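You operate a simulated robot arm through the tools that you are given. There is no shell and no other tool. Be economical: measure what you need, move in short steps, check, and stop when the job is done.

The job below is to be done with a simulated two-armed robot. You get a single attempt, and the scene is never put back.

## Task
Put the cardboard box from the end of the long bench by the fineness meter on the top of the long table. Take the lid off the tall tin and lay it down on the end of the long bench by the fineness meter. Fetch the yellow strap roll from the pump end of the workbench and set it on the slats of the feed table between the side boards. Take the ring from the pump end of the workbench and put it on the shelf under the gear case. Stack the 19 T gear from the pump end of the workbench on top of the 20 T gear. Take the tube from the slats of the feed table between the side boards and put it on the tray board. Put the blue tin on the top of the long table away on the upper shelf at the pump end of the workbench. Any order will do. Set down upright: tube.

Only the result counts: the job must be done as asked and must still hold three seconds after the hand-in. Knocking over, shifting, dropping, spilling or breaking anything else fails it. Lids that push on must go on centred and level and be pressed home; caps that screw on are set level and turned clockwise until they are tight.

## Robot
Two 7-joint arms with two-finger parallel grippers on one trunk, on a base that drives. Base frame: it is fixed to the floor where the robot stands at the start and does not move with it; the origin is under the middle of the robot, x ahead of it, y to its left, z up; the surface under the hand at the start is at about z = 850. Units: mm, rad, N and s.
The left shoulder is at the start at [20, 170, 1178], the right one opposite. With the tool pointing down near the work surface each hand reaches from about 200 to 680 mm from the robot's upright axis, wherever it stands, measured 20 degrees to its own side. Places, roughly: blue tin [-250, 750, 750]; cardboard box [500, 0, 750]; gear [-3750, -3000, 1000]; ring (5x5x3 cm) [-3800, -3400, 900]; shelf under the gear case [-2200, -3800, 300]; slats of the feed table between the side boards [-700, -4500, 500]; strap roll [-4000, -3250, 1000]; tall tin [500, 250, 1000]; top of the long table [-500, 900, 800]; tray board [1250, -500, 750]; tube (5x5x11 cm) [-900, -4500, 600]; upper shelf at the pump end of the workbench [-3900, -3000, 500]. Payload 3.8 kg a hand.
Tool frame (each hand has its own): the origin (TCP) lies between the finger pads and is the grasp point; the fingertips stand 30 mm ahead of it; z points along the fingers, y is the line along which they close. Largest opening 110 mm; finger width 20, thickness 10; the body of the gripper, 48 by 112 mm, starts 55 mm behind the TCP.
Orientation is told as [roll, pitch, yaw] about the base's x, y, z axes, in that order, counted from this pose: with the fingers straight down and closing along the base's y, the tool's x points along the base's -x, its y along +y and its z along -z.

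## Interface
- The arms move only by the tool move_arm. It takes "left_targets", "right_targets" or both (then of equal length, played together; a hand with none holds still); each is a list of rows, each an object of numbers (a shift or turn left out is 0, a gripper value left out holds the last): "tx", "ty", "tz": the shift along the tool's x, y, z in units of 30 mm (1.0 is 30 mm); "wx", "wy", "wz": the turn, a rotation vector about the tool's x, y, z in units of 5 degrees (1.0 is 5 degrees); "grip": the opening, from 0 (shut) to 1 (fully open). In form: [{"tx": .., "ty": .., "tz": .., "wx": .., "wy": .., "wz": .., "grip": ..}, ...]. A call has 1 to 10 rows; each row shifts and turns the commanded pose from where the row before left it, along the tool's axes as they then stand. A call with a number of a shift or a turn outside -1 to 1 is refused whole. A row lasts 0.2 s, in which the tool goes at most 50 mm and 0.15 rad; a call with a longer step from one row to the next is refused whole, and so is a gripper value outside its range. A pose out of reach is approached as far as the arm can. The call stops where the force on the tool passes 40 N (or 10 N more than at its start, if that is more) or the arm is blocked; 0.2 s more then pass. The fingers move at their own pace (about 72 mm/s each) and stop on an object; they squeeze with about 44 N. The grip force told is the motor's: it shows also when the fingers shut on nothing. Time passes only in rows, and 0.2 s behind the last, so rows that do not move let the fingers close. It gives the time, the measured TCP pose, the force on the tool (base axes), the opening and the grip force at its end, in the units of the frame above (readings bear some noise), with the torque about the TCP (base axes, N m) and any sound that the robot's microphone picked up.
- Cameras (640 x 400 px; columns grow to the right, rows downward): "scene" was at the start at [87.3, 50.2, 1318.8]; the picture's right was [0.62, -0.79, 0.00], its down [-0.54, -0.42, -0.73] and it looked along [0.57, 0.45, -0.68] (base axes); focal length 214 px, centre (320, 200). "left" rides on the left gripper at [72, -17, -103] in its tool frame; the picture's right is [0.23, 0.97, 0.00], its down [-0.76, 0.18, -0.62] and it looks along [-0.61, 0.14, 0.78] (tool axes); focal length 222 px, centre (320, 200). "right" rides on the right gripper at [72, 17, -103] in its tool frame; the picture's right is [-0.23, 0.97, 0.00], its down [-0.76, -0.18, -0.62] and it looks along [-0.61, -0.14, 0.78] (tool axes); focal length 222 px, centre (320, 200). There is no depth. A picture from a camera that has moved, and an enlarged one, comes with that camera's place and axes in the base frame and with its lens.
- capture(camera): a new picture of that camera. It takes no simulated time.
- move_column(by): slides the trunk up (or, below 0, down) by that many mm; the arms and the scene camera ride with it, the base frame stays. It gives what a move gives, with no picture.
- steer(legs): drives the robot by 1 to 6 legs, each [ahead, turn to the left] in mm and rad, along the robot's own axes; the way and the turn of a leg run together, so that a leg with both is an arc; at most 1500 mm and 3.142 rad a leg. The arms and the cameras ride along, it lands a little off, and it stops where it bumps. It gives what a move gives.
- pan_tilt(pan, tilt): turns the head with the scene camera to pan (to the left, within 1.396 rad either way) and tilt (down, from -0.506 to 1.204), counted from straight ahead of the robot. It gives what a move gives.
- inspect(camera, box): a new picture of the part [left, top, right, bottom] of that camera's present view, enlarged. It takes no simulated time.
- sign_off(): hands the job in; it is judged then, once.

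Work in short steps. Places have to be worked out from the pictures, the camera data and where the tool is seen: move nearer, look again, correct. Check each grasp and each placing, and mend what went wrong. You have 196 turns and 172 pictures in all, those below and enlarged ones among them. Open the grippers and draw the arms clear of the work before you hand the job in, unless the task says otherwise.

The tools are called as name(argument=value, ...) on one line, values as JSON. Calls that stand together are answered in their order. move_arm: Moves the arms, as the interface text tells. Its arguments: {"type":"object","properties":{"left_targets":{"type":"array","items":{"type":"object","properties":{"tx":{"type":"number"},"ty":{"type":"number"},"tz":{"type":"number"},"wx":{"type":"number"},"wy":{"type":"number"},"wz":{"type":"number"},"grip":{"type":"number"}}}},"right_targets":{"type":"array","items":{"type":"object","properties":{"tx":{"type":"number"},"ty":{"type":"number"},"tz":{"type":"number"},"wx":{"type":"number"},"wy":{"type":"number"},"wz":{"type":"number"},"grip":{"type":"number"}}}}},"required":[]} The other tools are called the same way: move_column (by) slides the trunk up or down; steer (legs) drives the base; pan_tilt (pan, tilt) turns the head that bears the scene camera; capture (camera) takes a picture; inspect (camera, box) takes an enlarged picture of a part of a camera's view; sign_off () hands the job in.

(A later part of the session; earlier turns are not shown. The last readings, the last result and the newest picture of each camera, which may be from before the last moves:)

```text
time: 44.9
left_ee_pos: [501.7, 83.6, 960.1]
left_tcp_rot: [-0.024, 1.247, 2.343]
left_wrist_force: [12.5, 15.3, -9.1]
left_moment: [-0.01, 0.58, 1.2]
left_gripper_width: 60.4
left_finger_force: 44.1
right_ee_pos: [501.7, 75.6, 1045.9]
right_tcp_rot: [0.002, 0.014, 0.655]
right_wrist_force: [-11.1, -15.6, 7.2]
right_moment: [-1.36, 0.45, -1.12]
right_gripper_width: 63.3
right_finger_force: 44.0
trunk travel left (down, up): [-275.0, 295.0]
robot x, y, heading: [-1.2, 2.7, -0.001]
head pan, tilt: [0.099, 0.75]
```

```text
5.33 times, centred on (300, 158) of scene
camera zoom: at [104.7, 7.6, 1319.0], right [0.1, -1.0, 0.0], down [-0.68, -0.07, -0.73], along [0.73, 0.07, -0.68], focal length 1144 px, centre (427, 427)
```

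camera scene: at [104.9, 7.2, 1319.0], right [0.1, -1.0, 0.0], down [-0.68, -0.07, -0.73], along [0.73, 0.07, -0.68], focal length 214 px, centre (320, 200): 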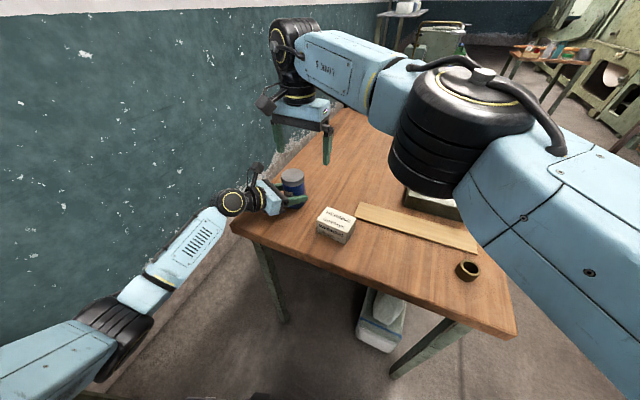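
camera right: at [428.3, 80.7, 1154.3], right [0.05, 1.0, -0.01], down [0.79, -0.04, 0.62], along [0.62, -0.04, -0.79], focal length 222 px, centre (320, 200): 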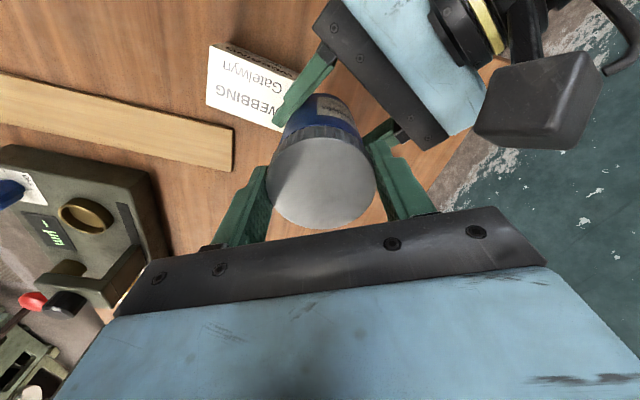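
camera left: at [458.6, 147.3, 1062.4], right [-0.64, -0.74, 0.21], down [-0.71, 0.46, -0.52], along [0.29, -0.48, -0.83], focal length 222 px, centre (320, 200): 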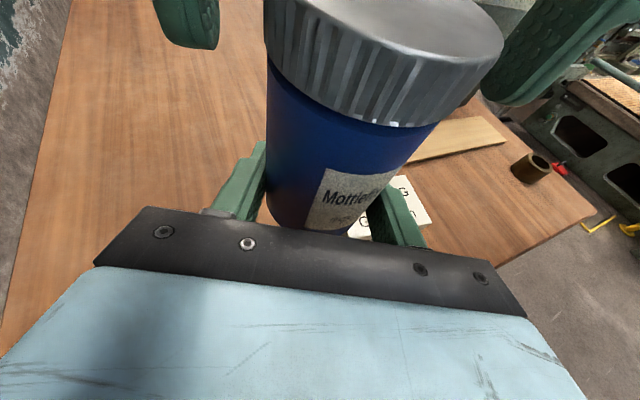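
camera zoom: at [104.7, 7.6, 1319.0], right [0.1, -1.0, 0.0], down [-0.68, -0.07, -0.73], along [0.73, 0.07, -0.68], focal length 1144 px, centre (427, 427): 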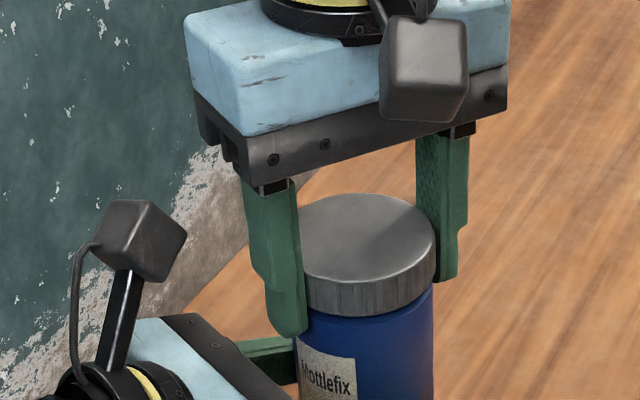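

The vertical force now shows the lid pushing up slightly. I try a slow straight pull.

move_arm(right_targets=[{"tz": -0.1}, {"tz": -0.1}, {"tz": -0.1}, {"tz": -0.1}, {"tz": -0.1}, {"tz": -0.1}])

capture(camera="left")

inspect(camera="scene", box=[240, 120, 360, 195])

```text
time: 46.0
left_ee_pos: [502.0, 81.7, 967.0]
left_tcp_rot: [-0.039, 1.266, 2.324]
left_wrist_force: [1.4, -1.6, 1.4]
left_moment: [0.72, 0.9, 0.21]
left_gripper_width: 60.6
left_finger_force: 44.1
right_ee_pos: [501.7, 75.1, 1055.9]
right_tcp_rot: [-0.005, 0.02, 0.654]
right_wrist_force: [-0.4, 0.9, -3.4]
right_moment: [-0.62, -0.83, -0.19]
right_gripper_width: 63.3
right_finger_force: 44.1
trunk travel left (down, up): [-275.0, 295.0]
robot x, y, heading: [1.3, 0.4, 0.006]
head pan, tilt: [0.099, 0.75]
stopped in row 5 (right hand): the force on the tool passed its limit at 41 N (the readings are from after the stop); the commanded pose is now the measured one
```

```text
139 pictures are left
camera left: at [457.9, 148.7, 1068.5], right [-0.64, -0.74, 0.21], down [-0.71, 0.46, -0.54], along [0.31, -0.49, -0.82], focal length 222 px, centre (320, 200)
```

left: 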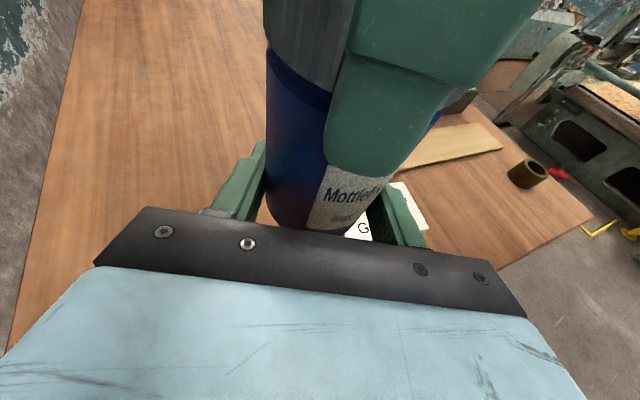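

```text
5.33 times, centred on (300, 158) of scene
camera zoom: at [104.7, 7.6, 1319.0], right [0.1, -1.0, 0.0], down [-0.68, -0.07, -0.73], along [0.73, 0.07, -0.68], focal length 1144 px, centre (427, 427)
```

zoom: 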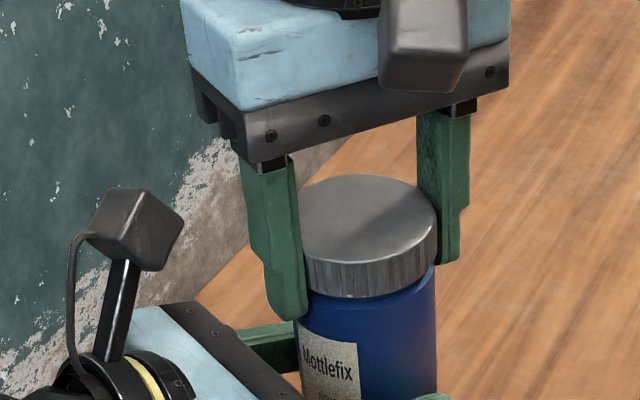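

Still on at 41 N, so it must be threaded. The right hand now holds the tin by the lid; I open the left, raise it 25 mm and regrip the body properly.

move_arm(left_targets=[{"grip": 0.8}, {"grip": 0.8}, {"grip": 0.8, "tx": 0.79, "tz": -0.25}, {"grip": 0}, {"grip": 0}, {"grip": 0}])

capture(camera="right")

capture(camera="left")

```text
time: 47.5
left_ee_pos: [503.1, 81.0, 992.4]
left_tcp_rot: [-0.041, 1.267, 2.324]
left_wrist_force: [3.6, 2.4, -0.3]
left_moment: [0.1, 0.25, 0.28]
left_gripper_width: 60.7
left_finger_force: 44.4
right_ee_pos: [500.9, 75.0, 1056.0]
right_tcp_rot: [-0.001, 0.02, 0.655]
right_wrist_force: [-4.5, -2.6, -0.4]
right_moment: [-0.2, 0.0, -0.25]
right_gripper_width: 63.1
right_finger_force: 44.0
trunk travel left (down, up): [-275.0, 295.0]
robot x, y, heading: [0.7, 0.5, -0.005]
head pan, tilt: [0.099, 0.75]
```

```text
137 pictures are left
camera right: at [434.7, 45.7, 1160.6], right [-0.41, 0.91, -0.01], down [0.72, 0.33, 0.61], along [0.56, 0.25, -0.79], focal length 222 px, centre (320, 200)
```

right: 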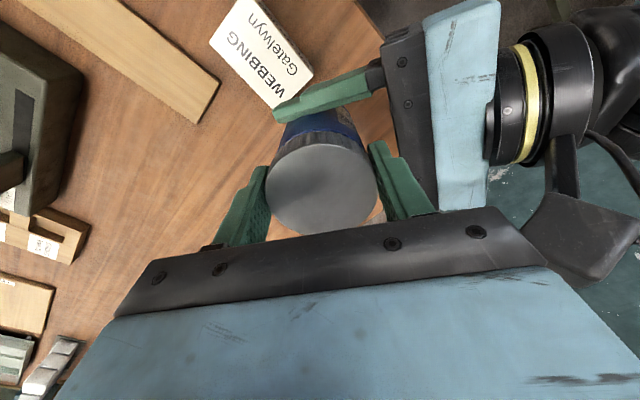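

```text
136 pictures are left
camera left: at [458.1, 148.0, 1093.2], right [-0.64, -0.74, 0.2], down [-0.71, 0.46, -0.54], along [0.31, -0.49, -0.81], focal length 222 px, centre (320, 200)
```

left: 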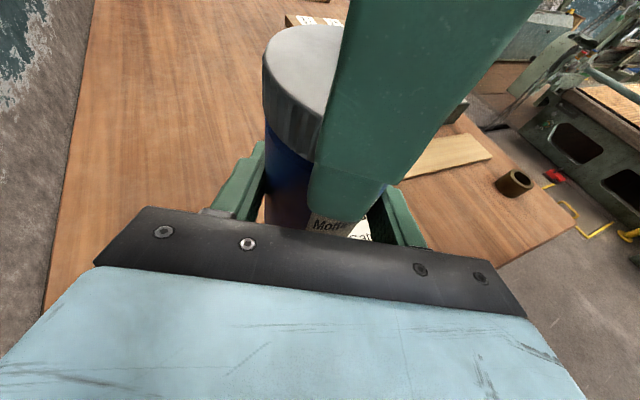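

Both grips are coaxial (lid centre ≈[503,77]). I raise the right slightly when reopening (to clear the left body), rotate back, regrip and turn again.

move_arm(right_targets=[{"grip": 0.66}, {"grip": 0.66, "tz": -0.5}, {"grip": 0.8, "wz": 1}, {"wz": 1}, {"wz": 1}, {"wz": 1}, {"wz": 1}, {"wz": 1}, {"wz": 1}, {"wz": 1}])

move_arm(right_targets=[{"wz": 1}, {"wz": 1}, {"wz": 1}, {"wz": 1}, {"wz": 1}, {"wz": 1}, {"wz": 1}, {"wz": 1}, {"wz": 1}, {"tz": 0.45}])

move_arm(right_targets=[{"grip": 0}, {"grip": 0}, {"grip": 0}, {"wz": -1}, {"wz": -1}, {"wz": -1}, {"wz": -1}, {"wz": -1}, {"wz": -1}, {"wz": -1}])

move_arm(right_targets=[{"wz": -1}, {"wz": -1}, {"wz": -1}, {"wz": -1}, {"wz": -1}, {"wz": -1}, {"wz": -1}, {"wz": -1}])

inspect(camera="scene", box=[240, 120, 360, 195])

```text
time: 49.6
left_ee_pos: [501.1, 80.3, 993.1]
left_tcp_rot: [-0.044, 1.267, 2.322]
left_wrist_force: [-0.6, -0.5, -0.5]
left_moment: [0.01, 0.02, -0.01]
left_gripper_width: 60.5
left_finger_force: 44.5
right_ee_pos: [501.8, 73.7, 1070.8]
right_tcp_rot: [-0.012, 0.011, -0.047]
right_wrist_force: [0.5, -0.2, -0.2]
right_moment: [-0.02, 0.01, -0.01]
right_gripper_width: 88.0
right_finger_force: 0.0
trunk travel left (down, up): [-275.0, 295.0]
robot x, y, heading: [-1.7, -0.6, 0.004]
head pan, tilt: [0.099, 0.75]
```

```text
time: 51.9
left_ee_pos: [502.7, 79.9, 993.4]
left_tcp_rot: [-0.039, 1.265, 2.321]
left_wrist_force: [-0.9, -0.7, 0.1]
left_moment: [-0.01, 0.05, 0.01]
left_gripper_width: 60.4
left_finger_force: 44.1
right_ee_pos: [502.8, 75.8, 1057.4]
right_tcp_rot: [-0.018, -0.001, -0.829]
right_wrist_force: [-0.5, -0.8, 1.0]
right_moment: [-0.02, 0.01, 0.0]
right_gripper_width: 87.8
right_finger_force: 0.1
trunk travel left (down, up): [-275.0, 295.0]
robot x, y, heading: [0.7, -1.5, 0.0]
head pan, tilt: [0.099, 0.75]
```

```text
time: 54.0
left_ee_pos: [502.5, 79.5, 992.4]
left_tcp_rot: [-0.043, 1.265, 2.318]
left_wrist_force: [-23.0, -12.2, -2.8]
left_moment: [0.44, -0.96, 0.06]
left_gripper_width: 60.7
left_finger_force: 43.9
right_ee_pos: [502.0, 76.0, 1057.6]
right_tcp_rot: [-0.009, 0.009, -0.216]
right_wrist_force: [22.8, 11.9, 1.2]
right_moment: [0.34, -0.48, -0.16]
right_gripper_width: 63.2
right_finger_force: 44.0
trunk travel left (down, up): [-275.0, 295.0]
robot x, y, heading: [-3.2, -1.3, 0.004]
head pan, tilt: [0.099, 0.75]
```

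```text
time: 55.9
left_ee_pos: [502.2, 80.8, 993.7]
left_tcp_rot: [-0.044, 1.268, 2.322]
left_wrist_force: [-2.4, -2.5, -1.2]
left_moment: [0.1, -0.14, 0.01]
left_gripper_width: 60.5
left_finger_force: 43.7
right_ee_pos: [500.9, 74.3, 1056.7]
right_tcp_rot: [-0.006, 0.02, 0.484]
right_wrist_force: [2.8, 2.0, -0.7]
right_moment: [0.06, -0.05, -0.03]
right_gripper_width: 63.1
right_finger_force: 43.9
trunk travel left (down, up): [-275.0, 295.0]
robot x, y, heading: [1.1, -3.7, 0.002]
head pan, tilt: [0.099, 0.75]
```

```text
5.33 times, centred on (300, 158) of scene
camera zoom: at [104.7, 7.6, 1319.0], right [0.1, -1.0, 0.0], down [-0.68, -0.07, -0.73], along [0.73, 0.07, -0.68], focal length 1144 px, centre (427, 427)
```

zoom: 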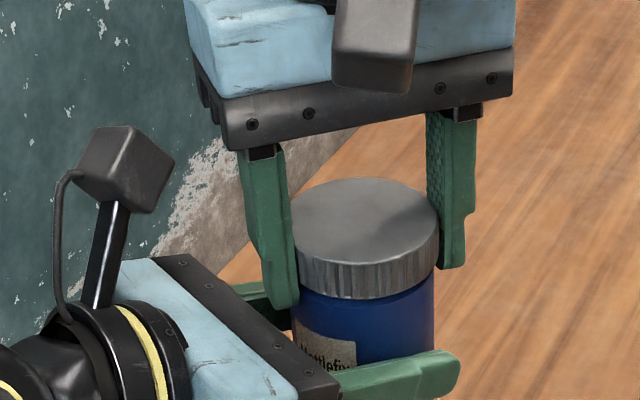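

Forces have vanished, and turning is free now. I try a slow pull again.

move_arm(right_targets=[{"tz": -0.1}, {"tz": -0.1}, {"tz": -0.1}, {"tz": -0.1}])

inspect(camera="scene", box=[240, 120, 360, 195])

```text
time: 56.9
left_ee_pos: [501.5, 81.0, 992.6]
left_tcp_rot: [-0.042, 1.269, 2.323]
left_wrist_force: [0.4, 0.6, -0.3]
left_moment: [-0.06, 0.04, 0.01]
left_gripper_width: 60.3
left_finger_force: 43.9
right_ee_pos: [501.1, 76.7, 1069.7]
right_tcp_rot: [-0.005, 0.019, 0.48]
right_wrist_force: [-1.0, -0.1, -0.3]
right_moment: [-0.02, 0.04, -0.01]
right_gripper_width: 63.2
right_finger_force: 43.8
trunk travel left (down, up): [-275.0, 295.0]
robot x, y, heading: [1.0, -2.0, -0.001]
head pan, tilt: [0.099, 0.75]
```

```text
5.33 times, centred on (300, 158) of scene
camera zoom: at [104.6, 7.6, 1319.0], right [0.1, -1.0, 0.0], down [-0.68, -0.07, -0.73], along [0.73, 0.07, -0.68], focal length 1144 px, centre (427, 427)
```

zoom: 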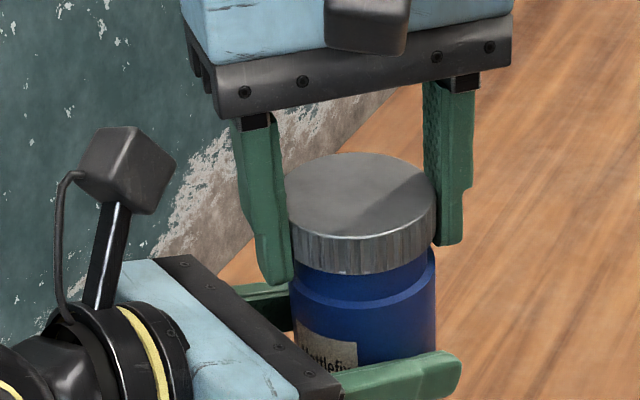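

The lid is off (threaded neck visible). I raise it and carry it over to a free patch near the bench end at about [450,-112].

move_arm(right_targets=[{"tz": -1}, {"tz": -1}, {"tx": 0.883, "ty": -0.96}, {"tx": 0.883, "ty": -0.96}, {"tx": 0.883, "ty": -0.96}, {"tx": 0.883, "ty": -0.96}, {"tx": 0.883, "ty": -0.96}])

capture(camera="right")

capture(camera="scene")

```text
time: 58.5
left_ee_pos: [502.1, 79.2, 992.5]
left_tcp_rot: [-0.044, 1.268, 2.322]
left_wrist_force: [-0.6, 0.4, 0.1]
left_moment: [-0.02, 0.0, 0.01]
left_gripper_width: 60.7
left_finger_force: 43.4
right_ee_pos: [452.1, -113.0, 1133.3]
right_tcp_rot: [-0.004, 0.015, 0.479]
right_wrist_force: [0.3, 0.3, 0.0]
right_moment: [0.02, 0.0, 0.0]
right_gripper_width: 62.9
right_finger_force: 43.5
trunk travel left (down, up): [-275.0, 295.0]
robot x, y, heading: [0.8, -0.6, 0.002]
head pan, tilt: [0.099, 0.75]
```

```text
133 pictures are left
camera right: at [380.0, -130.3, 1238.0], right [-0.25, 0.97, -0.01], down [0.77, 0.2, 0.61], along [0.59, 0.15, -0.79], focal length 222 px, centre (320, 200)
```

right: 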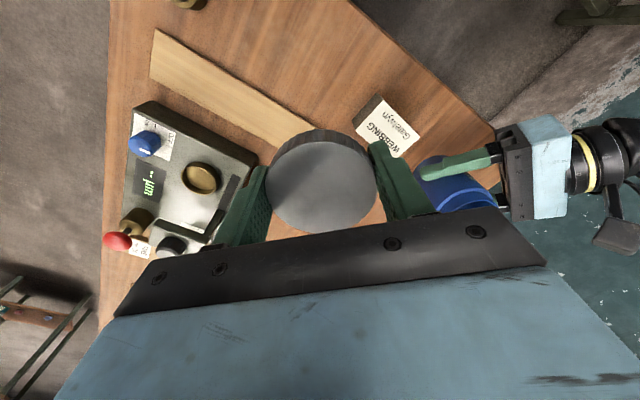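

```text
132 pictures are left
camera scene: at [104.4, 6.5, 1319.1], right [0.1, -1.0, 0.0], down [-0.68, -0.07, -0.73], along [0.73, 0.07, -0.68], focal length 214 px, centre (320, 200)
```

scene: 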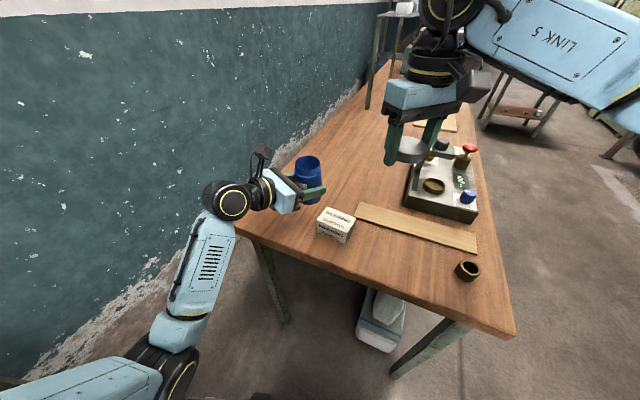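

The drop spot is clear. I lower the lid to ~25 mm above the bench while the left carries the tin back over its old place and down near the bench.

move_arm(right_targets=[{"tz": 0.98}, {"tz": 0.98}, {"tz": 0.98}, {"tz": 0.98}, {"tz": 0.98}, {"tz": 0.98}, {"tz": 0.98}, {"tz": 0.98}], left_targets=[{"tx": 0.027, "ty": -0.805, "tz": 0.087}, {"tx": 0.027, "ty": -0.805, "tz": 0.087}, {"tx": 0.027, "ty": -0.805, "tz": 0.087}, {"tx": 0.027, "ty": -0.805, "tz": 0.087}, {"tx": -0.9, "tz": 0.282}, {"tx": -0.9, "tz": 0.282}, {"tx": -0.9, "tz": 0.282}, {}])

capture(camera="scene")

```text
time: 60.2
left_ee_pos: [578.0, 143.9, 908.3]
left_tcp_rot: [-0.041, 1.267, 2.324]
left_wrist_force: [-0.5, 0.2, 1.1]
left_moment: [-0.03, 0.0, 0.0]
left_gripper_width: 60.5
left_finger_force: 44.0
right_ee_pos: [450.5, -115.4, 895.5]
right_tcp_rot: [-0.004, 0.017, 0.481]
right_wrist_force: [-0.3, -0.1, -0.3]
right_moment: [0.02, 0.01, 0.01]
right_gripper_width: 63.3
right_finger_force: 43.8
trunk travel left (down, up): [-275.0, 295.0]
robot x, y, heading: [0.4, -1.3, -0.0]
head pan, tilt: [0.099, 0.75]
```

```text
131 pictures are left
camera scene: at [104.8, 7.5, 1319.0], right [0.1, -1.0, 0.0], down [-0.68, -0.07, -0.73], along [0.73, 0.07, -0.68], focal length 214 px, centre (320, 200)
```

scene: 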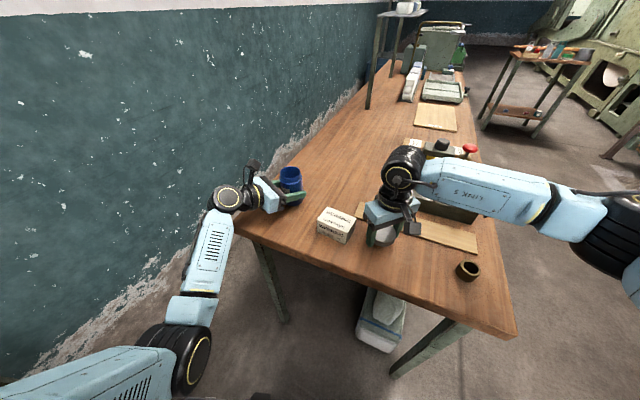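

Now both creep down 15 mm in small steps to feel the bench.

move_arm(right_targets=[{"tz": 0.1}, {"tz": 0.1}, {"tz": 0.1}, {"tz": 0.1}, {"tz": 0.1}], left_targets=[{"tx": -0.095, "tz": 0.03}, {"tx": -0.095, "tz": 0.03}, {"tx": -0.095, "tz": 0.03}, {"tx": -0.095, "tz": 0.03}, {"tx": -0.095, "tz": 0.03}])

capture(camera="left")

inspect(camera="scene", box=[200, 120, 460, 282])

```text
time: 61.5
left_ee_pos: [578.4, 145.0, 894.4]
left_tcp_rot: [-0.044, 1.268, 2.323]
left_wrist_force: [0.0, -0.1, 0.9]
left_moment: [0.01, 0.06, 0.01]
left_gripper_width: 60.5
left_finger_force: 44.4
right_ee_pos: [448.1, -116.6, 881.6]
right_tcp_rot: [-0.004, 0.018, 0.48]
right_wrist_force: [-0.6, 0.0, -1.1]
right_moment: [-0.03, -0.03, 0.01]
right_gripper_width: 63.0
right_finger_force: 44.1
trunk travel left (down, up): [-275.0, 295.0]
robot x, y, heading: [0.2, -4.0, 0.0]
head pan, tilt: [0.099, 0.75]
```

```text
130 pictures are left
camera left: at [533.9, 211.0, 994.8], right [-0.64, -0.74, 0.2], down [-0.7, 0.46, -0.54], along [0.31, -0.49, -0.81], focal length 222 px, centre (320, 200)
```

left: 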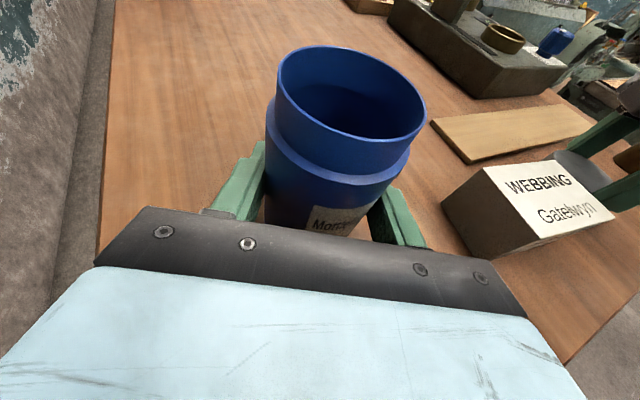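

```text
2.46 times, centred on (330, 201) of scene
camera zoom: at [104.5, 7.5, 1319.1], right [0.1, -1.0, 0.0], down [-0.68, -0.07, -0.73], along [0.73, 0.07, -0.68], focal length 528 px, centre (295, 198)
```

zoom: 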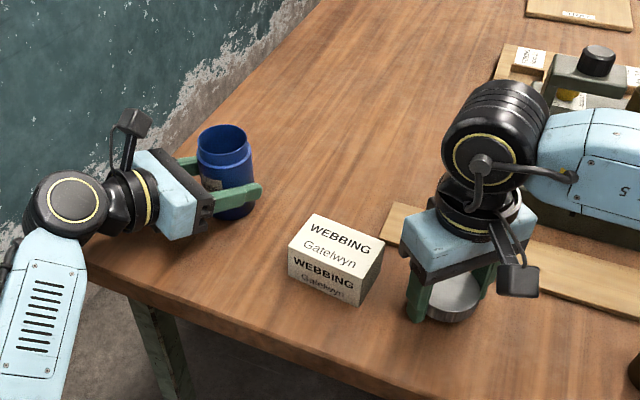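

Still in the air on both sides. I creep a further few millimetres.

move_arm(right_targets=[{"tz": 0.08}, {"tz": 0.08}, {"tz": 0.08}], left_targets=[{"tx": -0.07, "tz": 0.022}, {"tx": -0.07, "tz": 0.022}, {"tx": -0.07, "tz": 0.022}])

```text
time: 62.2
left_ee_pos: [576.8, 143.3, 895.6]
left_tcp_rot: [-0.072, 1.28, 2.298]
left_wrist_force: [6.6, 5.3, 25.6]
left_moment: [0.31, 0.39, -0.18]
left_gripper_width: 60.4
left_finger_force: 44.1
right_ee_pos: [448.2, -116.7, 880.9]
right_tcp_rot: [-0.003, 0.007, 0.48]
right_wrist_force: [-5.3, -7.4, 37.4]
right_moment: [1.09, 0.47, 0.36]
right_gripper_width: 62.9
right_finger_force: 44.0
trunk travel left (down, up): [-275.0, 295.0]
robot x, y, heading: [-1.7, -0.4, -0.002]
head pan, tilt: [0.099, 0.75]
```

Both are on the bench. I ease the pressure and open both grippers.

move_arm(right_targets=[{"tz": -0.2}, {"grip": 1}, {"grip": 1}, {"grip": 1}], left_targets=[{"tx": 0.13, "tz": -0.04}, {"grip": 1}, {"grip": 1}, {"grip": 1}])

capture(camera="left")

capture(camera="right")

```text
time: 63.2
left_ee_pos: [578.2, 141.8, 892.1]
left_tcp_rot: [-0.042, 1.266, 2.322]
left_wrist_force: [0.2, 0.6, 0.5]
left_moment: [-0.02, 0.02, -0.01]
left_gripper_width: 109.9
left_finger_force: 0.1
right_ee_pos: [447.5, -117.9, 880.6]
right_tcp_rot: [-0.004, 0.018, 0.479]
right_wrist_force: [2.5, -11.4, 16.3]
right_moment: [0.52, 0.21, 0.14]
right_gripper_width: 104.2
right_finger_force: 0.0
trunk travel left (down, up): [-275.0, 295.0]
robot x, y, heading: [-1.7, -1.3, 0.002]
head pan, tilt: [0.099, 0.75]
```

```text
128 pictures are left
camera left: at [533.7, 209.8, 991.8], right [-0.64, -0.74, 0.2], down [-0.7, 0.46, -0.54], along [0.31, -0.49, -0.82], focal length 222 px, centre (320, 200)
```

left: 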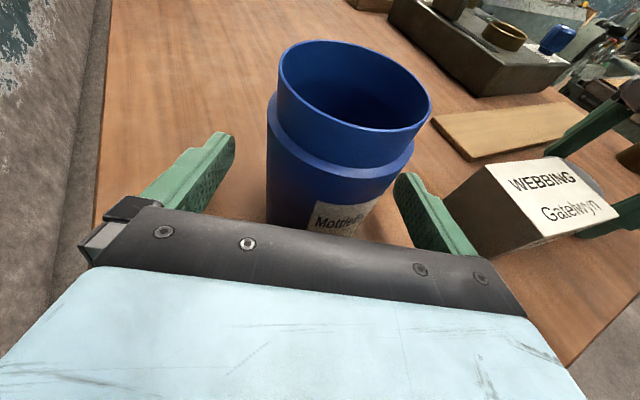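

```text
127 pictures are left
camera right: at [376.2, -133.6, 985.3], right [-0.25, 0.97, -0.01], down [0.77, 0.2, 0.61], along [0.59, 0.15, -0.79], focal length 222 px, centre (320, 200)
```

right: 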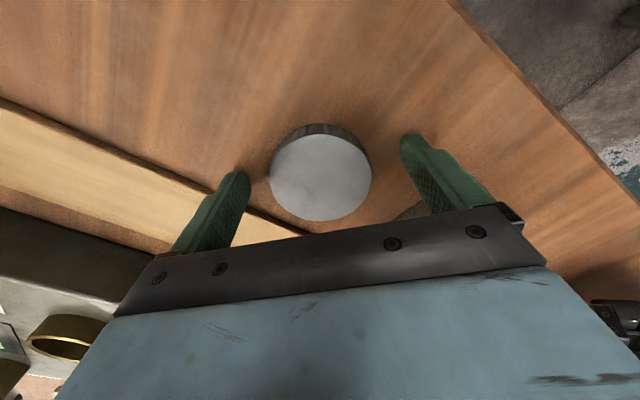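

Lid and tin stand well. I raise the right hand straight up and back the left hand straight out.

move_arm(right_targets=[{"tz": -0.5}, {"tz": -1}, {"tz": -1}, {"tz": -1}, {"tz": -1}, {"tz": -1}], left_targets=[{"tz": -0.5}, {"tz": -0.9}, {"tz": -0.9}, {"tz": -0.9}, {"tz": -0.9}, {"tz": -0.9}])

inspect(camera="scene", box=[200, 120, 520, 320])

```text
time: 64.7
left_ee_pos: [475.2, 245.1, 936.2]
left_tcp_rot: [-0.038, 1.269, 2.323]
left_wrist_force: [0.5, 0.3, -0.4]
left_moment: [0.02, -0.01, -0.02]
left_gripper_width: 110.0
left_finger_force: 0.0
right_ee_pos: [450.1, -113.5, 1047.8]
right_tcp_rot: [-0.004, 0.02, 0.479]
right_wrist_force: [-0.1, 0.3, 0.0]
right_moment: [0.02, 0.03, 0.0]
right_gripper_width: 110.2
right_finger_force: 0.0
trunk travel left (down, up): [-275.0, 295.0]
robot x, y, heading: [-1.3, -0.3, 0.001]
head pan, tilt: [0.099, 0.75]
```

```text
2.00 times, centred on (360, 220) of scene
camera zoom: at [104.1, 8.0, 1319.1], right [0.1, -1.0, 0.0], down [-0.68, -0.07, -0.73], along [0.73, 0.07, -0.68], focal length 429 px, centre (240, 160)
```

zoom: 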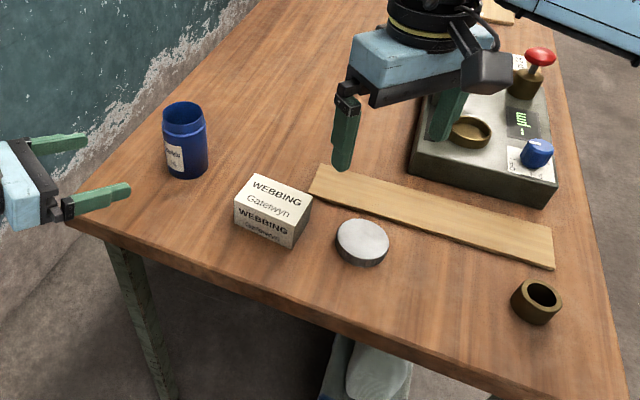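

The lid lies flat, the tin stands back in place. Next the box at about [487,-5], turned about −19°: I turn the right hand to match and move over it.

move_arm(right_targets=[{"wz": 0.92}, {"wz": 0.92}, {"wz": 0.92}, {"wz": 0.92}, {"wz": 0.92}, {"wz": 0.92}, {"wz": 0.92}, {"wz": 0.92}, {"wz": 0.92}, {"wz": 0.92}], left_targets=[{"tz": -0.9}, {"tz": -0.9}, {"tz": -0.9}, {}, {}, {}, {}, {}, {}, {}])

move_arm(right_targets=[{"ty": 0.95}, {"ty": 0.95}, {"ty": 0.95}, {"ty": 0.95}, {"tz": 0.5}])

capture(camera="right")

```text
time: 66.8
left_ee_pos: [420.1, 297.5, 961.6]
left_tcp_rot: [-0.043, 1.266, 2.323]
left_wrist_force: [-0.3, 0.3, -1.1]
left_moment: [0.01, 0.02, -0.02]
left_gripper_width: 109.8
left_finger_force: 0.1
right_ee_pos: [451.5, -114.9, 1045.3]
right_tcp_rot: [-0.014, 0.008, -0.325]
right_wrist_force: [0.4, 0.1, -0.1]
right_moment: [0.03, 0.02, 0.01]
right_gripper_width: 109.9
right_finger_force: 0.0
trunk travel left (down, up): [-275.0, 295.0]
robot x, y, heading: [2.2, 3.4, 0.005]
head pan, tilt: [0.099, 0.75]
```

```text
time: 68.0
left_ee_pos: [420.9, 298.7, 961.1]
left_tcp_rot: [-0.041, 1.267, 2.323]
left_wrist_force: [-0.2, -1.0, 0.3]
left_moment: [0.0, 0.0, -0.03]
left_gripper_width: 110.3
left_finger_force: 0.0
right_ee_pos: [486.8, -5.8, 1030.3]
right_tcp_rot: [-0.016, 0.009, -0.323]
right_wrist_force: [-0.1, -0.5, -0.3]
right_moment: [-0.02, 0.0, 0.0]
right_gripper_width: 109.8
right_finger_force: 0.1
trunk travel left (down, up): [-275.0, 295.0]
robot x, y, heading: [1.8, 2.9, 0.002]
head pan, tilt: [0.099, 0.75]
```

```text
125 pictures are left
camera right: at [424.6, 35.7, 1132.8], right [0.52, 0.85, -0.02], down [0.67, -0.4, 0.62], along [0.52, -0.34, -0.78], focal length 222 px, centre (320, 200)
```

right: 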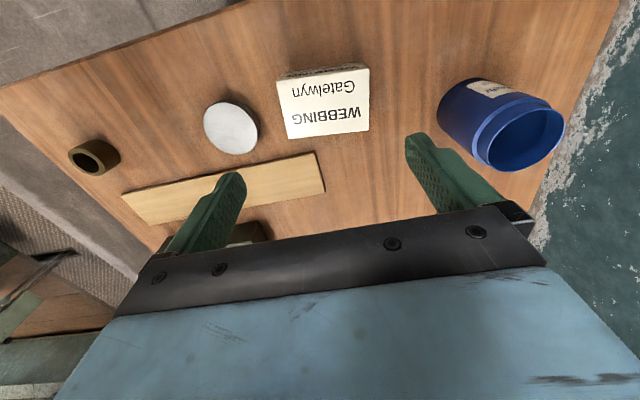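

Box top centre measures [480,2], about 87 mm wide along the closing line. I correct and descend partway.

move_arm(right_targets=[{"tx": 0.28, "ty": 0.18}, {"tz": 0.96}, {"tz": 0.96}, {"tz": 0.8}])

capture(camera="right")

```text
time: 69.0
left_ee_pos: [421.9, 299.3, 961.4]
left_tcp_rot: [-0.043, 1.268, 2.323]
left_wrist_force: [-0.5, 0.1, -0.5]
left_moment: [0.01, 0.0, 0.01]
left_gripper_width: 109.9
left_finger_force: 0.0
right_ee_pos: [479.3, -1.3, 946.2]
right_tcp_rot: [-0.014, 0.009, -0.322]
right_wrist_force: [1.0, -0.1, -0.2]
right_moment: [-0.01, 0.05, 0.04]
right_gripper_width: 109.8
right_finger_force: 0.2
trunk travel left (down, up): [-275.0, 295.0]
robot x, y, heading: [0.9, 0.5, 0.001]
head pan, tilt: [0.099, 0.75]
```

```text
124 pictures are left
camera right: at [416.1, 41.1, 1050.6], right [0.52, 0.85, -0.02], down [0.67, -0.4, 0.62], along [0.52, -0.34, -0.79], focal length 222 px, centre (320, 200)
```

right: 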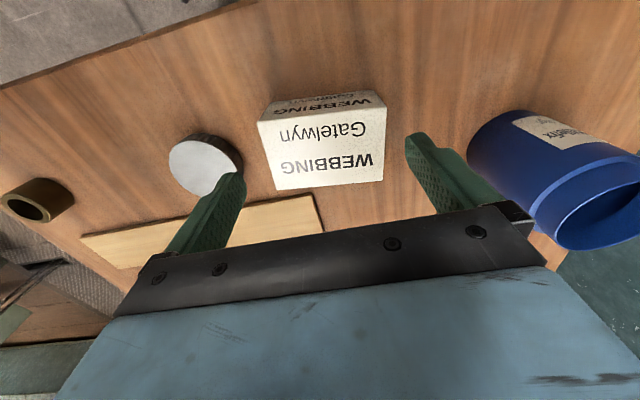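

Centred well; a small shift and down to z≈888, then close.

move_arm(right_targets=[{"tx": 0.25, "ty": 0.05}, {"tz": 0.97}, {"tz": 0.97}, {"grip": 0}, {"grip": 0}, {"grip": 0}])

capture(camera="right")

```text
time: 70.5
left_ee_pos: [420.6, 298.0, 961.0]
left_tcp_rot: [-0.041, 1.268, 2.322]
left_wrist_force: [0.3, 0.5, -0.5]
left_moment: [0.01, 0.01, 0.03]
left_gripper_width: 109.8
left_finger_force: 0.0
right_ee_pos: [470.4, 3.3, 888.9]
right_tcp_rot: [-0.016, 0.009, -0.325]
right_wrist_force: [-1.1, 1.7, 0.0]
right_moment: [0.09, -0.01, -0.02]
right_gripper_width: 89.9
right_finger_force: 44.3
trunk travel left (down, up): [-275.0, 295.0]
robot x, y, heading: [1.4, 1.1, 0.003]
head pan, tilt: [0.099, 0.75]
```

```text
123 pictures are left
camera right: at [409.1, 44.3, 993.8], right [0.52, 0.85, -0.02], down [0.67, -0.4, 0.62], along [0.52, -0.34, -0.79], focal length 222 px, centre (320, 200)
```

right: 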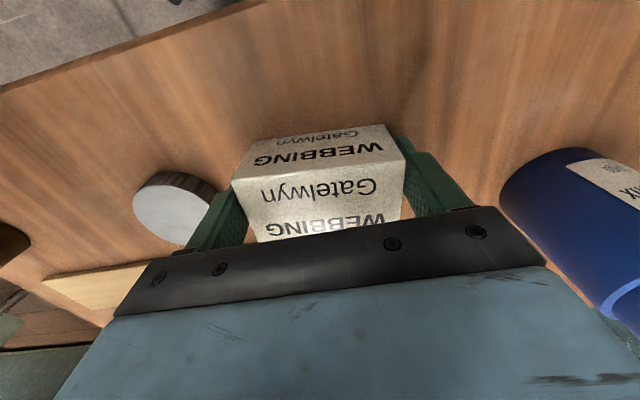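

Box gripped (90 mm). I lift it 160 mm and draw it in toward the robot, retreating the left hand also.

move_arm(right_targets=[{"tz": -1}, {"tz": -1}, {"tz": -1}, {"tz": -1}, {"tz": -1}, {"tz": -0.5}, {"tx": 0.95, "ty": -0.3}, {"tx": 0.95, "ty": -0.3}, {"tx": 0.95, "ty": -0.3}], left_targets=[{"tz": -0.5, "tx": 0.9}, {"tz": -0.5, "tx": 0.9}, {"tz": -0.5, "tx": 0.9}, {"tz": -0.5, "tx": 0.9}, {}, {}, {}, {}, {}])

capture(camera="scene")

pan_tilt(pan=1.39, tilt=0.9)

capture(camera="scene")

```text
time: 72.5
left_ee_pos: [401.4, 314.6, 1082.2]
left_tcp_rot: [-0.043, 1.267, 2.323]
left_wrist_force: [-0.1, -0.6, 0.1]
left_moment: [0.01, -0.01, -0.01]
left_gripper_width: 110.1
left_finger_force: 0.0
right_ee_pos: [384.7, 7.8, 1055.6]
right_tcp_rot: [-0.015, 0.008, -0.323]
right_wrist_force: [0.2, -0.2, -1.7]
right_moment: [0.02, 0.03, 0.01]
right_gripper_width: 89.5
right_finger_force: 43.9
trunk travel left (down, up): [-275.0, 295.0]
robot x, y, heading: [1.2, 2.1, 0.004]
head pan, tilt: [0.099, 0.75]
```

```text
122 pictures are left
camera scene: at [104.3, 7.5, 1319.1], right [0.1, -1.0, 0.0], down [-0.68, -0.07, -0.73], along [0.73, 0.07, -0.68], focal length 214 px, centre (320, 200)
```

scene: 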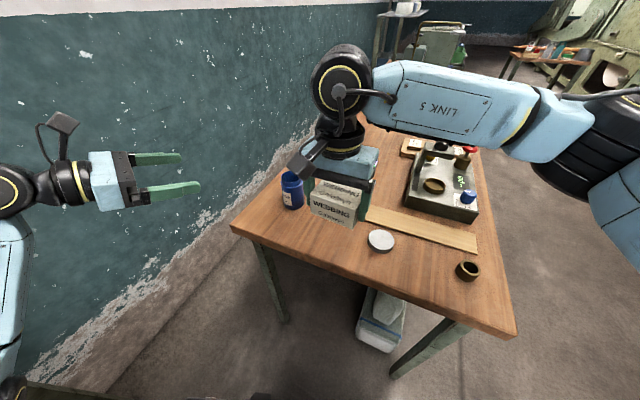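

```text
time: 73.9
left_ee_pos: [401.0, 315.9, 1081.0]
left_tcp_rot: [-0.043, 1.266, 2.323]
left_wrist_force: [-0.2, -0.4, 0.8]
left_moment: [-0.02, -0.03, 0.02]
left_gripper_width: 110.1
left_finger_force: 0.1
right_ee_pos: [386.0, 8.0, 1055.8]
right_tcp_rot: [-0.016, 0.008, -0.321]
right_wrist_force: [0.5, -0.2, -1.8]
right_moment: [0.03, 0.02, 0.0]
right_gripper_width: 89.3
right_finger_force: 44.1
trunk travel left (down, up): [-275.0, 295.0]
robot x, y, heading: [-0.3, 1.8, 0.001]
head pan, tilt: [1.389, 0.901]
```

```text
121 pictures are left
camera scene: at [35.9, 73.5, 1307.1], right [0.98, -0.18, 0.0], down [-0.14, -0.77, -0.62], along [0.11, 0.61, -0.78], focal length 214 px, centre (320, 200)
```

scene: 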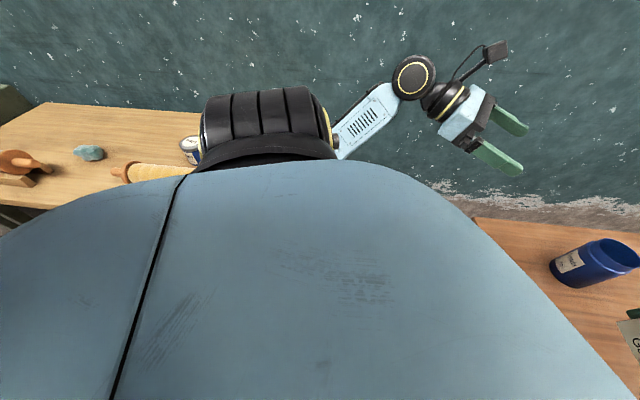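

I turn the robot left in place by 1.75 rad to face the long table and look.

steer(legs=[[0, 1.75]])

pan_tilt(pan=0, tilt=0.7)

capture(camera="scene")

```text
time: 78.5
left_ee_pos: [-383.8, 336.6, 1080.9]
left_tcp_rot: [-0.042, 1.268, -2.205]
left_wrist_force: [0.1, 0.3, 0.1]
left_moment: [0.0, 0.01, -0.02]
left_gripper_width: 110.0
left_finger_force: 0.1
right_ee_pos: [-78.0, 378.8, 1056.1]
right_tcp_rot: [-0.017, 0.009, 1.432]
right_wrist_force: [0.0, 0.5, -3.0]
right_moment: [-0.03, -0.02, -0.03]
right_gripper_width: 89.1
right_finger_force: 44.2
trunk travel left (down, up): [-275.0, 295.0]
robot x, y, heading: [-0.1, -0.5, 1.747]
head pan, tilt: [1.389, 0.901]
```

```text
time: 80.1
left_ee_pos: [-384.2, 337.3, 1081.8]
left_tcp_rot: [-0.042, 1.265, -2.207]
left_wrist_force: [0.7, -0.9, 0.2]
left_moment: [0.0, 0.02, -0.04]
left_gripper_width: 110.0
left_finger_force: 0.3
right_ee_pos: [-79.2, 378.4, 1055.8]
right_tcp_rot: [-0.016, 0.008, 1.432]
right_wrist_force: [-0.3, 0.4, -2.1]
right_moment: [-0.04, 0.04, -0.01]
right_gripper_width: 89.1
right_finger_force: 44.1
trunk travel left (down, up): [-275.0, 295.0]
robot x, y, heading: [1.2, 3.3, 1.754]
head pan, tilt: [0.0, 0.7]
```

```text
120 pictures are left
camera scene: at [-18.4, 103.6, 1323.3], right [0.98, 0.18, 0.0], down [0.12, -0.63, -0.76], along [-0.14, 0.75, -0.64], focal length 214 px, centre (320, 200)
```

scene: 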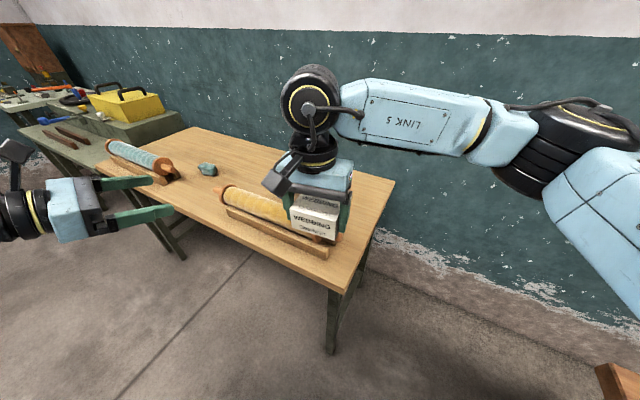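

The table is in front. There's free space on its right end behind/right of the roll, about [-15,640]. I carry the box above there.

move_arm(right_targets=[{"tx": -0.99, "ty": -0.1, "tz": 0.2}, {"tx": -0.99, "ty": -0.1, "tz": 0.2}, {"tx": -0.99, "ty": -0.1, "tz": 0.2}, {"tx": -0.99, "ty": -0.1, "tz": 0.2}, {"tx": -0.99, "ty": -0.1, "tz": 0.2}, {"tx": -0.99, "ty": -0.1, "tz": 0.2}, {"tx": -0.99, "ty": -0.1, "tz": 0.2}, {"tx": -0.99, "ty": -0.1, "tz": 0.2}, {"tx": -0.99, "ty": -0.1, "tz": 0.2}])

capture(camera="scene")

capture(camera="right")

```text
time: 82.1
left_ee_pos: [-383.4, 336.5, 1081.9]
left_tcp_rot: [-0.043, 1.267, -2.206]
left_wrist_force: [-0.2, -0.1, -0.6]
left_moment: [0.02, -0.01, -0.03]
left_gripper_width: 109.8
left_finger_force: 0.1
right_ee_pos: [-8.7, 632.4, 998.6]
right_tcp_rot: [-0.016, 0.008, 1.435]
right_wrist_force: [-0.2, -0.2, -2.9]
right_moment: [-0.01, 0.03, 0.01]
right_gripper_width: 89.3
right_finger_force: 44.5
right hand out of reach, approached as far as the arm can: row 9
trunk travel left (down, up): [-275.0, 295.0]
robot x, y, heading: [0.6, 2.9, 1.755]
head pan, tilt: [0.0, 0.7]
```

```text
119 pictures are left
camera scene: at [-18.3, 103.6, 1323.3], right [0.98, 0.18, 0.0], down [0.12, -0.63, -0.76], along [-0.14, 0.75, -0.64], focal length 214 px, centre (320, 200)
```

scene: 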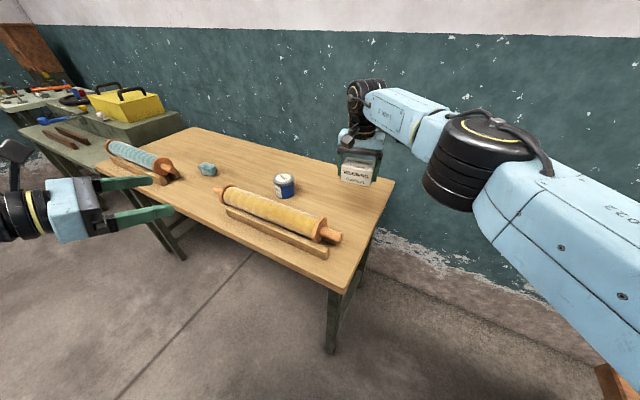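

```text
118 pictures are left
camera right: at [-38.2, 565.1, 1103.5], right [-0.93, 0.36, -0.02], down [0.27, 0.74, 0.62], along [0.23, 0.57, -0.79], focal length 222 px, centre (320, 200)
```

right: 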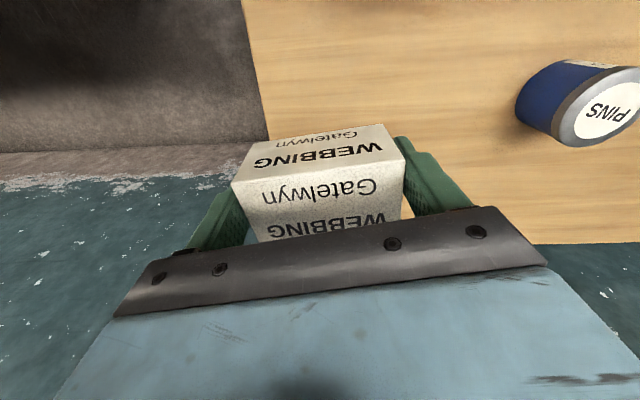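

There's room; I shift 30 mm further from the table edge and lower.

move_arm(right_targets=[{"ty": 1, "tx": 0.3}, {"tz": 1}, {"tz": 1}, {"tz": 1}, {"tz": 1}, {"tz": 0.5}])

inspect(camera="scene", box=[200, 120, 440, 270])

```text
time: 83.5
left_ee_pos: [-383.2, 338.0, 1082.0]
left_tcp_rot: [-0.039, 1.266, -2.208]
left_wrist_force: [0.3, -0.1, 1.0]
left_moment: [-0.02, -0.01, 0.02]
left_gripper_width: 109.8
left_finger_force: 0.0
right_ee_pos: [-30.0, 612.0, 863.6]
right_tcp_rot: [-0.015, 0.01, 1.431]
right_wrist_force: [0.9, 0.3, -1.6]
right_moment: [-0.04, 0.01, -0.01]
right_gripper_width: 88.9
right_finger_force: 43.9
right hand out of reach, approached as far as the arm can: row 1, 2, 5
trunk travel left (down, up): [-275.0, 295.0]
robot x, y, heading: [-2.8, -1.3, 1.75]
head pan, tilt: [0.0, 0.7]
```

```text
2.67 times, centred on (320, 195) of scene
camera zoom: at [-17.7, 104.1, 1323.2], right [0.98, 0.18, 0.0], down [0.12, -0.63, -0.76], along [-0.14, 0.75, -0.64], focal length 572 px, centre (320, 213)
```

zoom: 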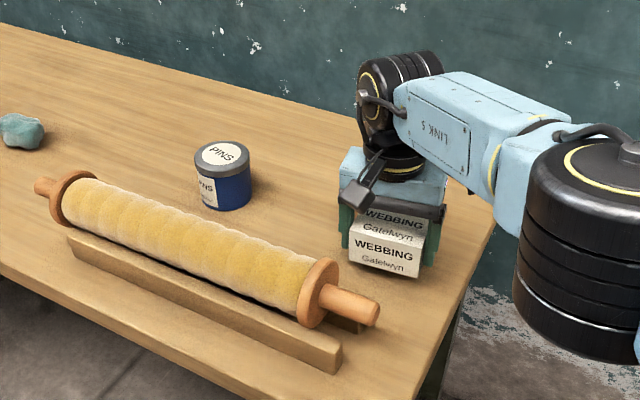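

Good location. I creep down in 6 mm steps to contact.

move_arm(right_targets=[{"tz": 0.4}, {"tz": 0.2}, {"tz": 0.2}, {"tz": 0.2}, {"tz": 0.2}])

inspect(camera="scene", box=[280, 160, 400, 235])

```text
time: 84.7
left_ee_pos: [-383.1, 335.1, 1083.3]
left_tcp_rot: [-0.044, 1.268, -2.211]
left_wrist_force: [0.4, 0.1, -0.3]
left_moment: [0.02, -0.02, -0.02]
left_gripper_width: 110.0
left_finger_force: 0.0
right_ee_pos: [-28.9, 605.0, 837.3]
right_tcp_rot: [-0.01, -0.001, 1.43]
right_wrist_force: [-0.9, 9.9, 38.1]
right_moment: [0.25, 0.98, -0.88]
right_gripper_width: 89.3
right_finger_force: 43.7
right hand out of reach, approached as far as the arm can: row 1, 5
trunk travel left (down, up): [-275.0, 295.0]
robot x, y, heading: [2.5, -2.4, 1.755]
head pan, tilt: [0.0, 0.7]
```

```text
5.33 times, centred on (340, 198) of scene
camera zoom: at [-18.1, 101.6, 1323.9], right [0.98, 0.18, 0.0], down [0.12, -0.63, -0.77], along [-0.14, 0.75, -0.64], focal length 1144 px, centre (213, 213)
```

zoom: 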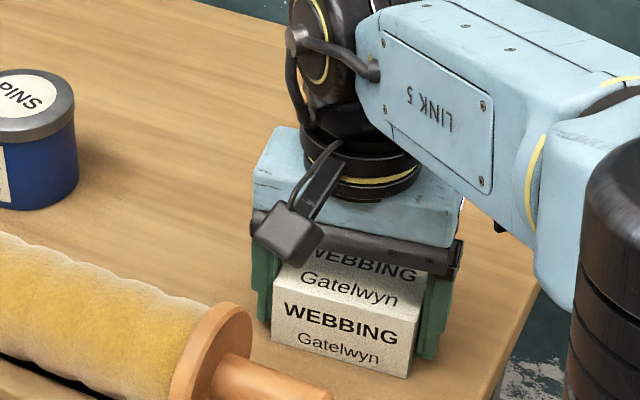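

Contact: the table top is at z≈800. I ease, open, and rise.

move_arm(right_targets=[{"tz": -0.2}, {"grip": 1}, {"grip": 1}, {"grip": 1}, {"tz": -0.5}, {"tz": -1}, {"tz": -1}, {"tz": -1}, {"tz": -1}])

inspect(camera="scene", box=[200, 120, 440, 270])

```text
time: 86.7
left_ee_pos: [-383.0, 336.2, 1081.9]
left_tcp_rot: [-0.042, 1.269, -2.208]
left_wrist_force: [-0.1, 0.1, -1.0]
left_moment: [-0.01, 0.02, -0.01]
left_gripper_width: 110.0
left_finger_force: 0.1
right_ee_pos: [-38.4, 619.2, 970.6]
right_tcp_rot: [-0.017, 0.01, 1.431]
right_wrist_force: [0.3, -0.1, -0.3]
right_moment: [-0.01, -0.01, 0.0]
right_gripper_width: 110.2
right_finger_force: 0.0
right hand out of reach, approached as far as the arm can: row 6, 7, 9
trunk travel left (down, up): [-275.0, 295.0]
robot x, y, heading: [0.8, -0.8, 1.755]
head pan, tilt: [0.0, 0.7]
```

```text
2.67 times, centred on (320, 195) of scene
camera zoom: at [-18.3, 103.2, 1323.3], right [0.98, 0.18, 0.0], down [0.12, -0.63, -0.77], along [-0.14, 0.75, -0.64], focal length 572 px, centre (320, 213)
```

zoom: 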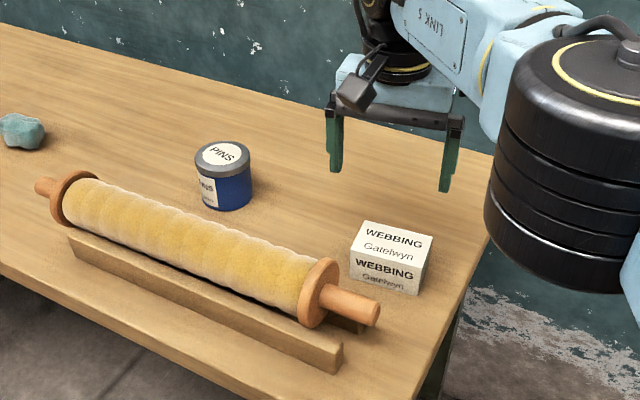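

Box placed neatly. The PINS tin is at about [-271,721]; I retract the right hand and drive left along the table to about [-463,153], facing ~1.40 rad.

move_arm(right_targets=[{"tx": 1, "tz": -0.6}, {"tx": 1, "tz": -0.6}, {"tx": 1, "tz": -0.6}, {"tx": 1, "tz": -0.6}, {"tx": 1, "tz": -0.6}, {"tx": 1, "tz": -0.6}, {"tx": 1, "tz": -0.6}, {"tx": 1}])

steer(legs=[[0, 1.07], [488, 0], [0, -1.42]])

capture(camera="scene")

```text
time: 88.5
left_ee_pos: [-383.7, 337.0, 1082.1]
left_tcp_rot: [-0.042, 1.267, -2.208]
left_wrist_force: [1.0, 0.3, -0.6]
left_moment: [0.0, -0.03, 0.0]
left_gripper_width: 109.5
left_finger_force: 0.1
right_ee_pos: [-106.5, 444.8, 1064.6]
right_tcp_rot: [-0.016, 0.009, 1.431]
right_wrist_force: [0.5, -0.2, 0.5]
right_moment: [0.03, -0.04, 0.02]
right_gripper_width: 110.1
right_finger_force: 0.1
right hand out of reach, approached as far as the arm can: row 1, 2, 3
trunk travel left (down, up): [-275.0, 295.0]
robot x, y, heading: [1.4, -0.6, 1.756]
head pan, tilt: [0.0, 0.7]
```

```text
time: 97.7
left_ee_pos: [-699.6, 618.8, 1081.4]
left_tcp_rot: [-0.042, 1.268, -2.605]
left_wrist_force: [0.3, -0.5, 0.5]
left_moment: [0.04, 0.02, -0.01]
left_gripper_width: 109.8
left_finger_force: 0.0
right_ee_pos: [-402.6, 611.4, 1063.9]
right_tcp_rot: [-0.014, 0.009, 1.035]
right_wrist_force: [0.0, 0.6, 0.0]
right_moment: [0.06, 0.04, 0.02]
right_gripper_width: 109.8
right_finger_force: 0.0
trunk travel left (down, up): [-275.0, 295.0]
robot x, y, heading: [-478.0, 160.7, 1.359]
head pan, tilt: [0.0, 0.7]
```

```text
114 pictures are left
camera scene: at [-452.9, 263.2, 1323.3], right [0.98, -0.21, 0.0], down [-0.14, -0.63, -0.76], along [0.16, 0.75, -0.64], focal length 214 px, centre (320, 200)
```

scene: 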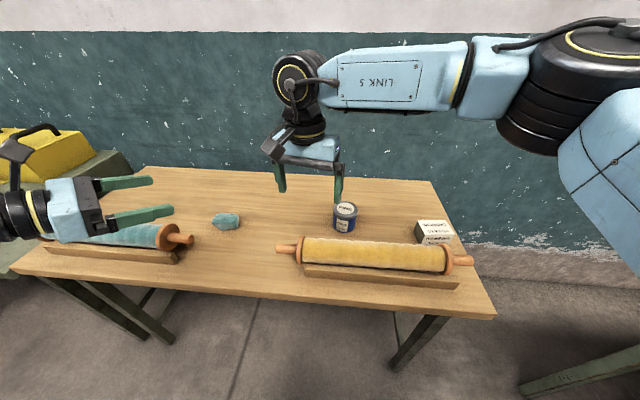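

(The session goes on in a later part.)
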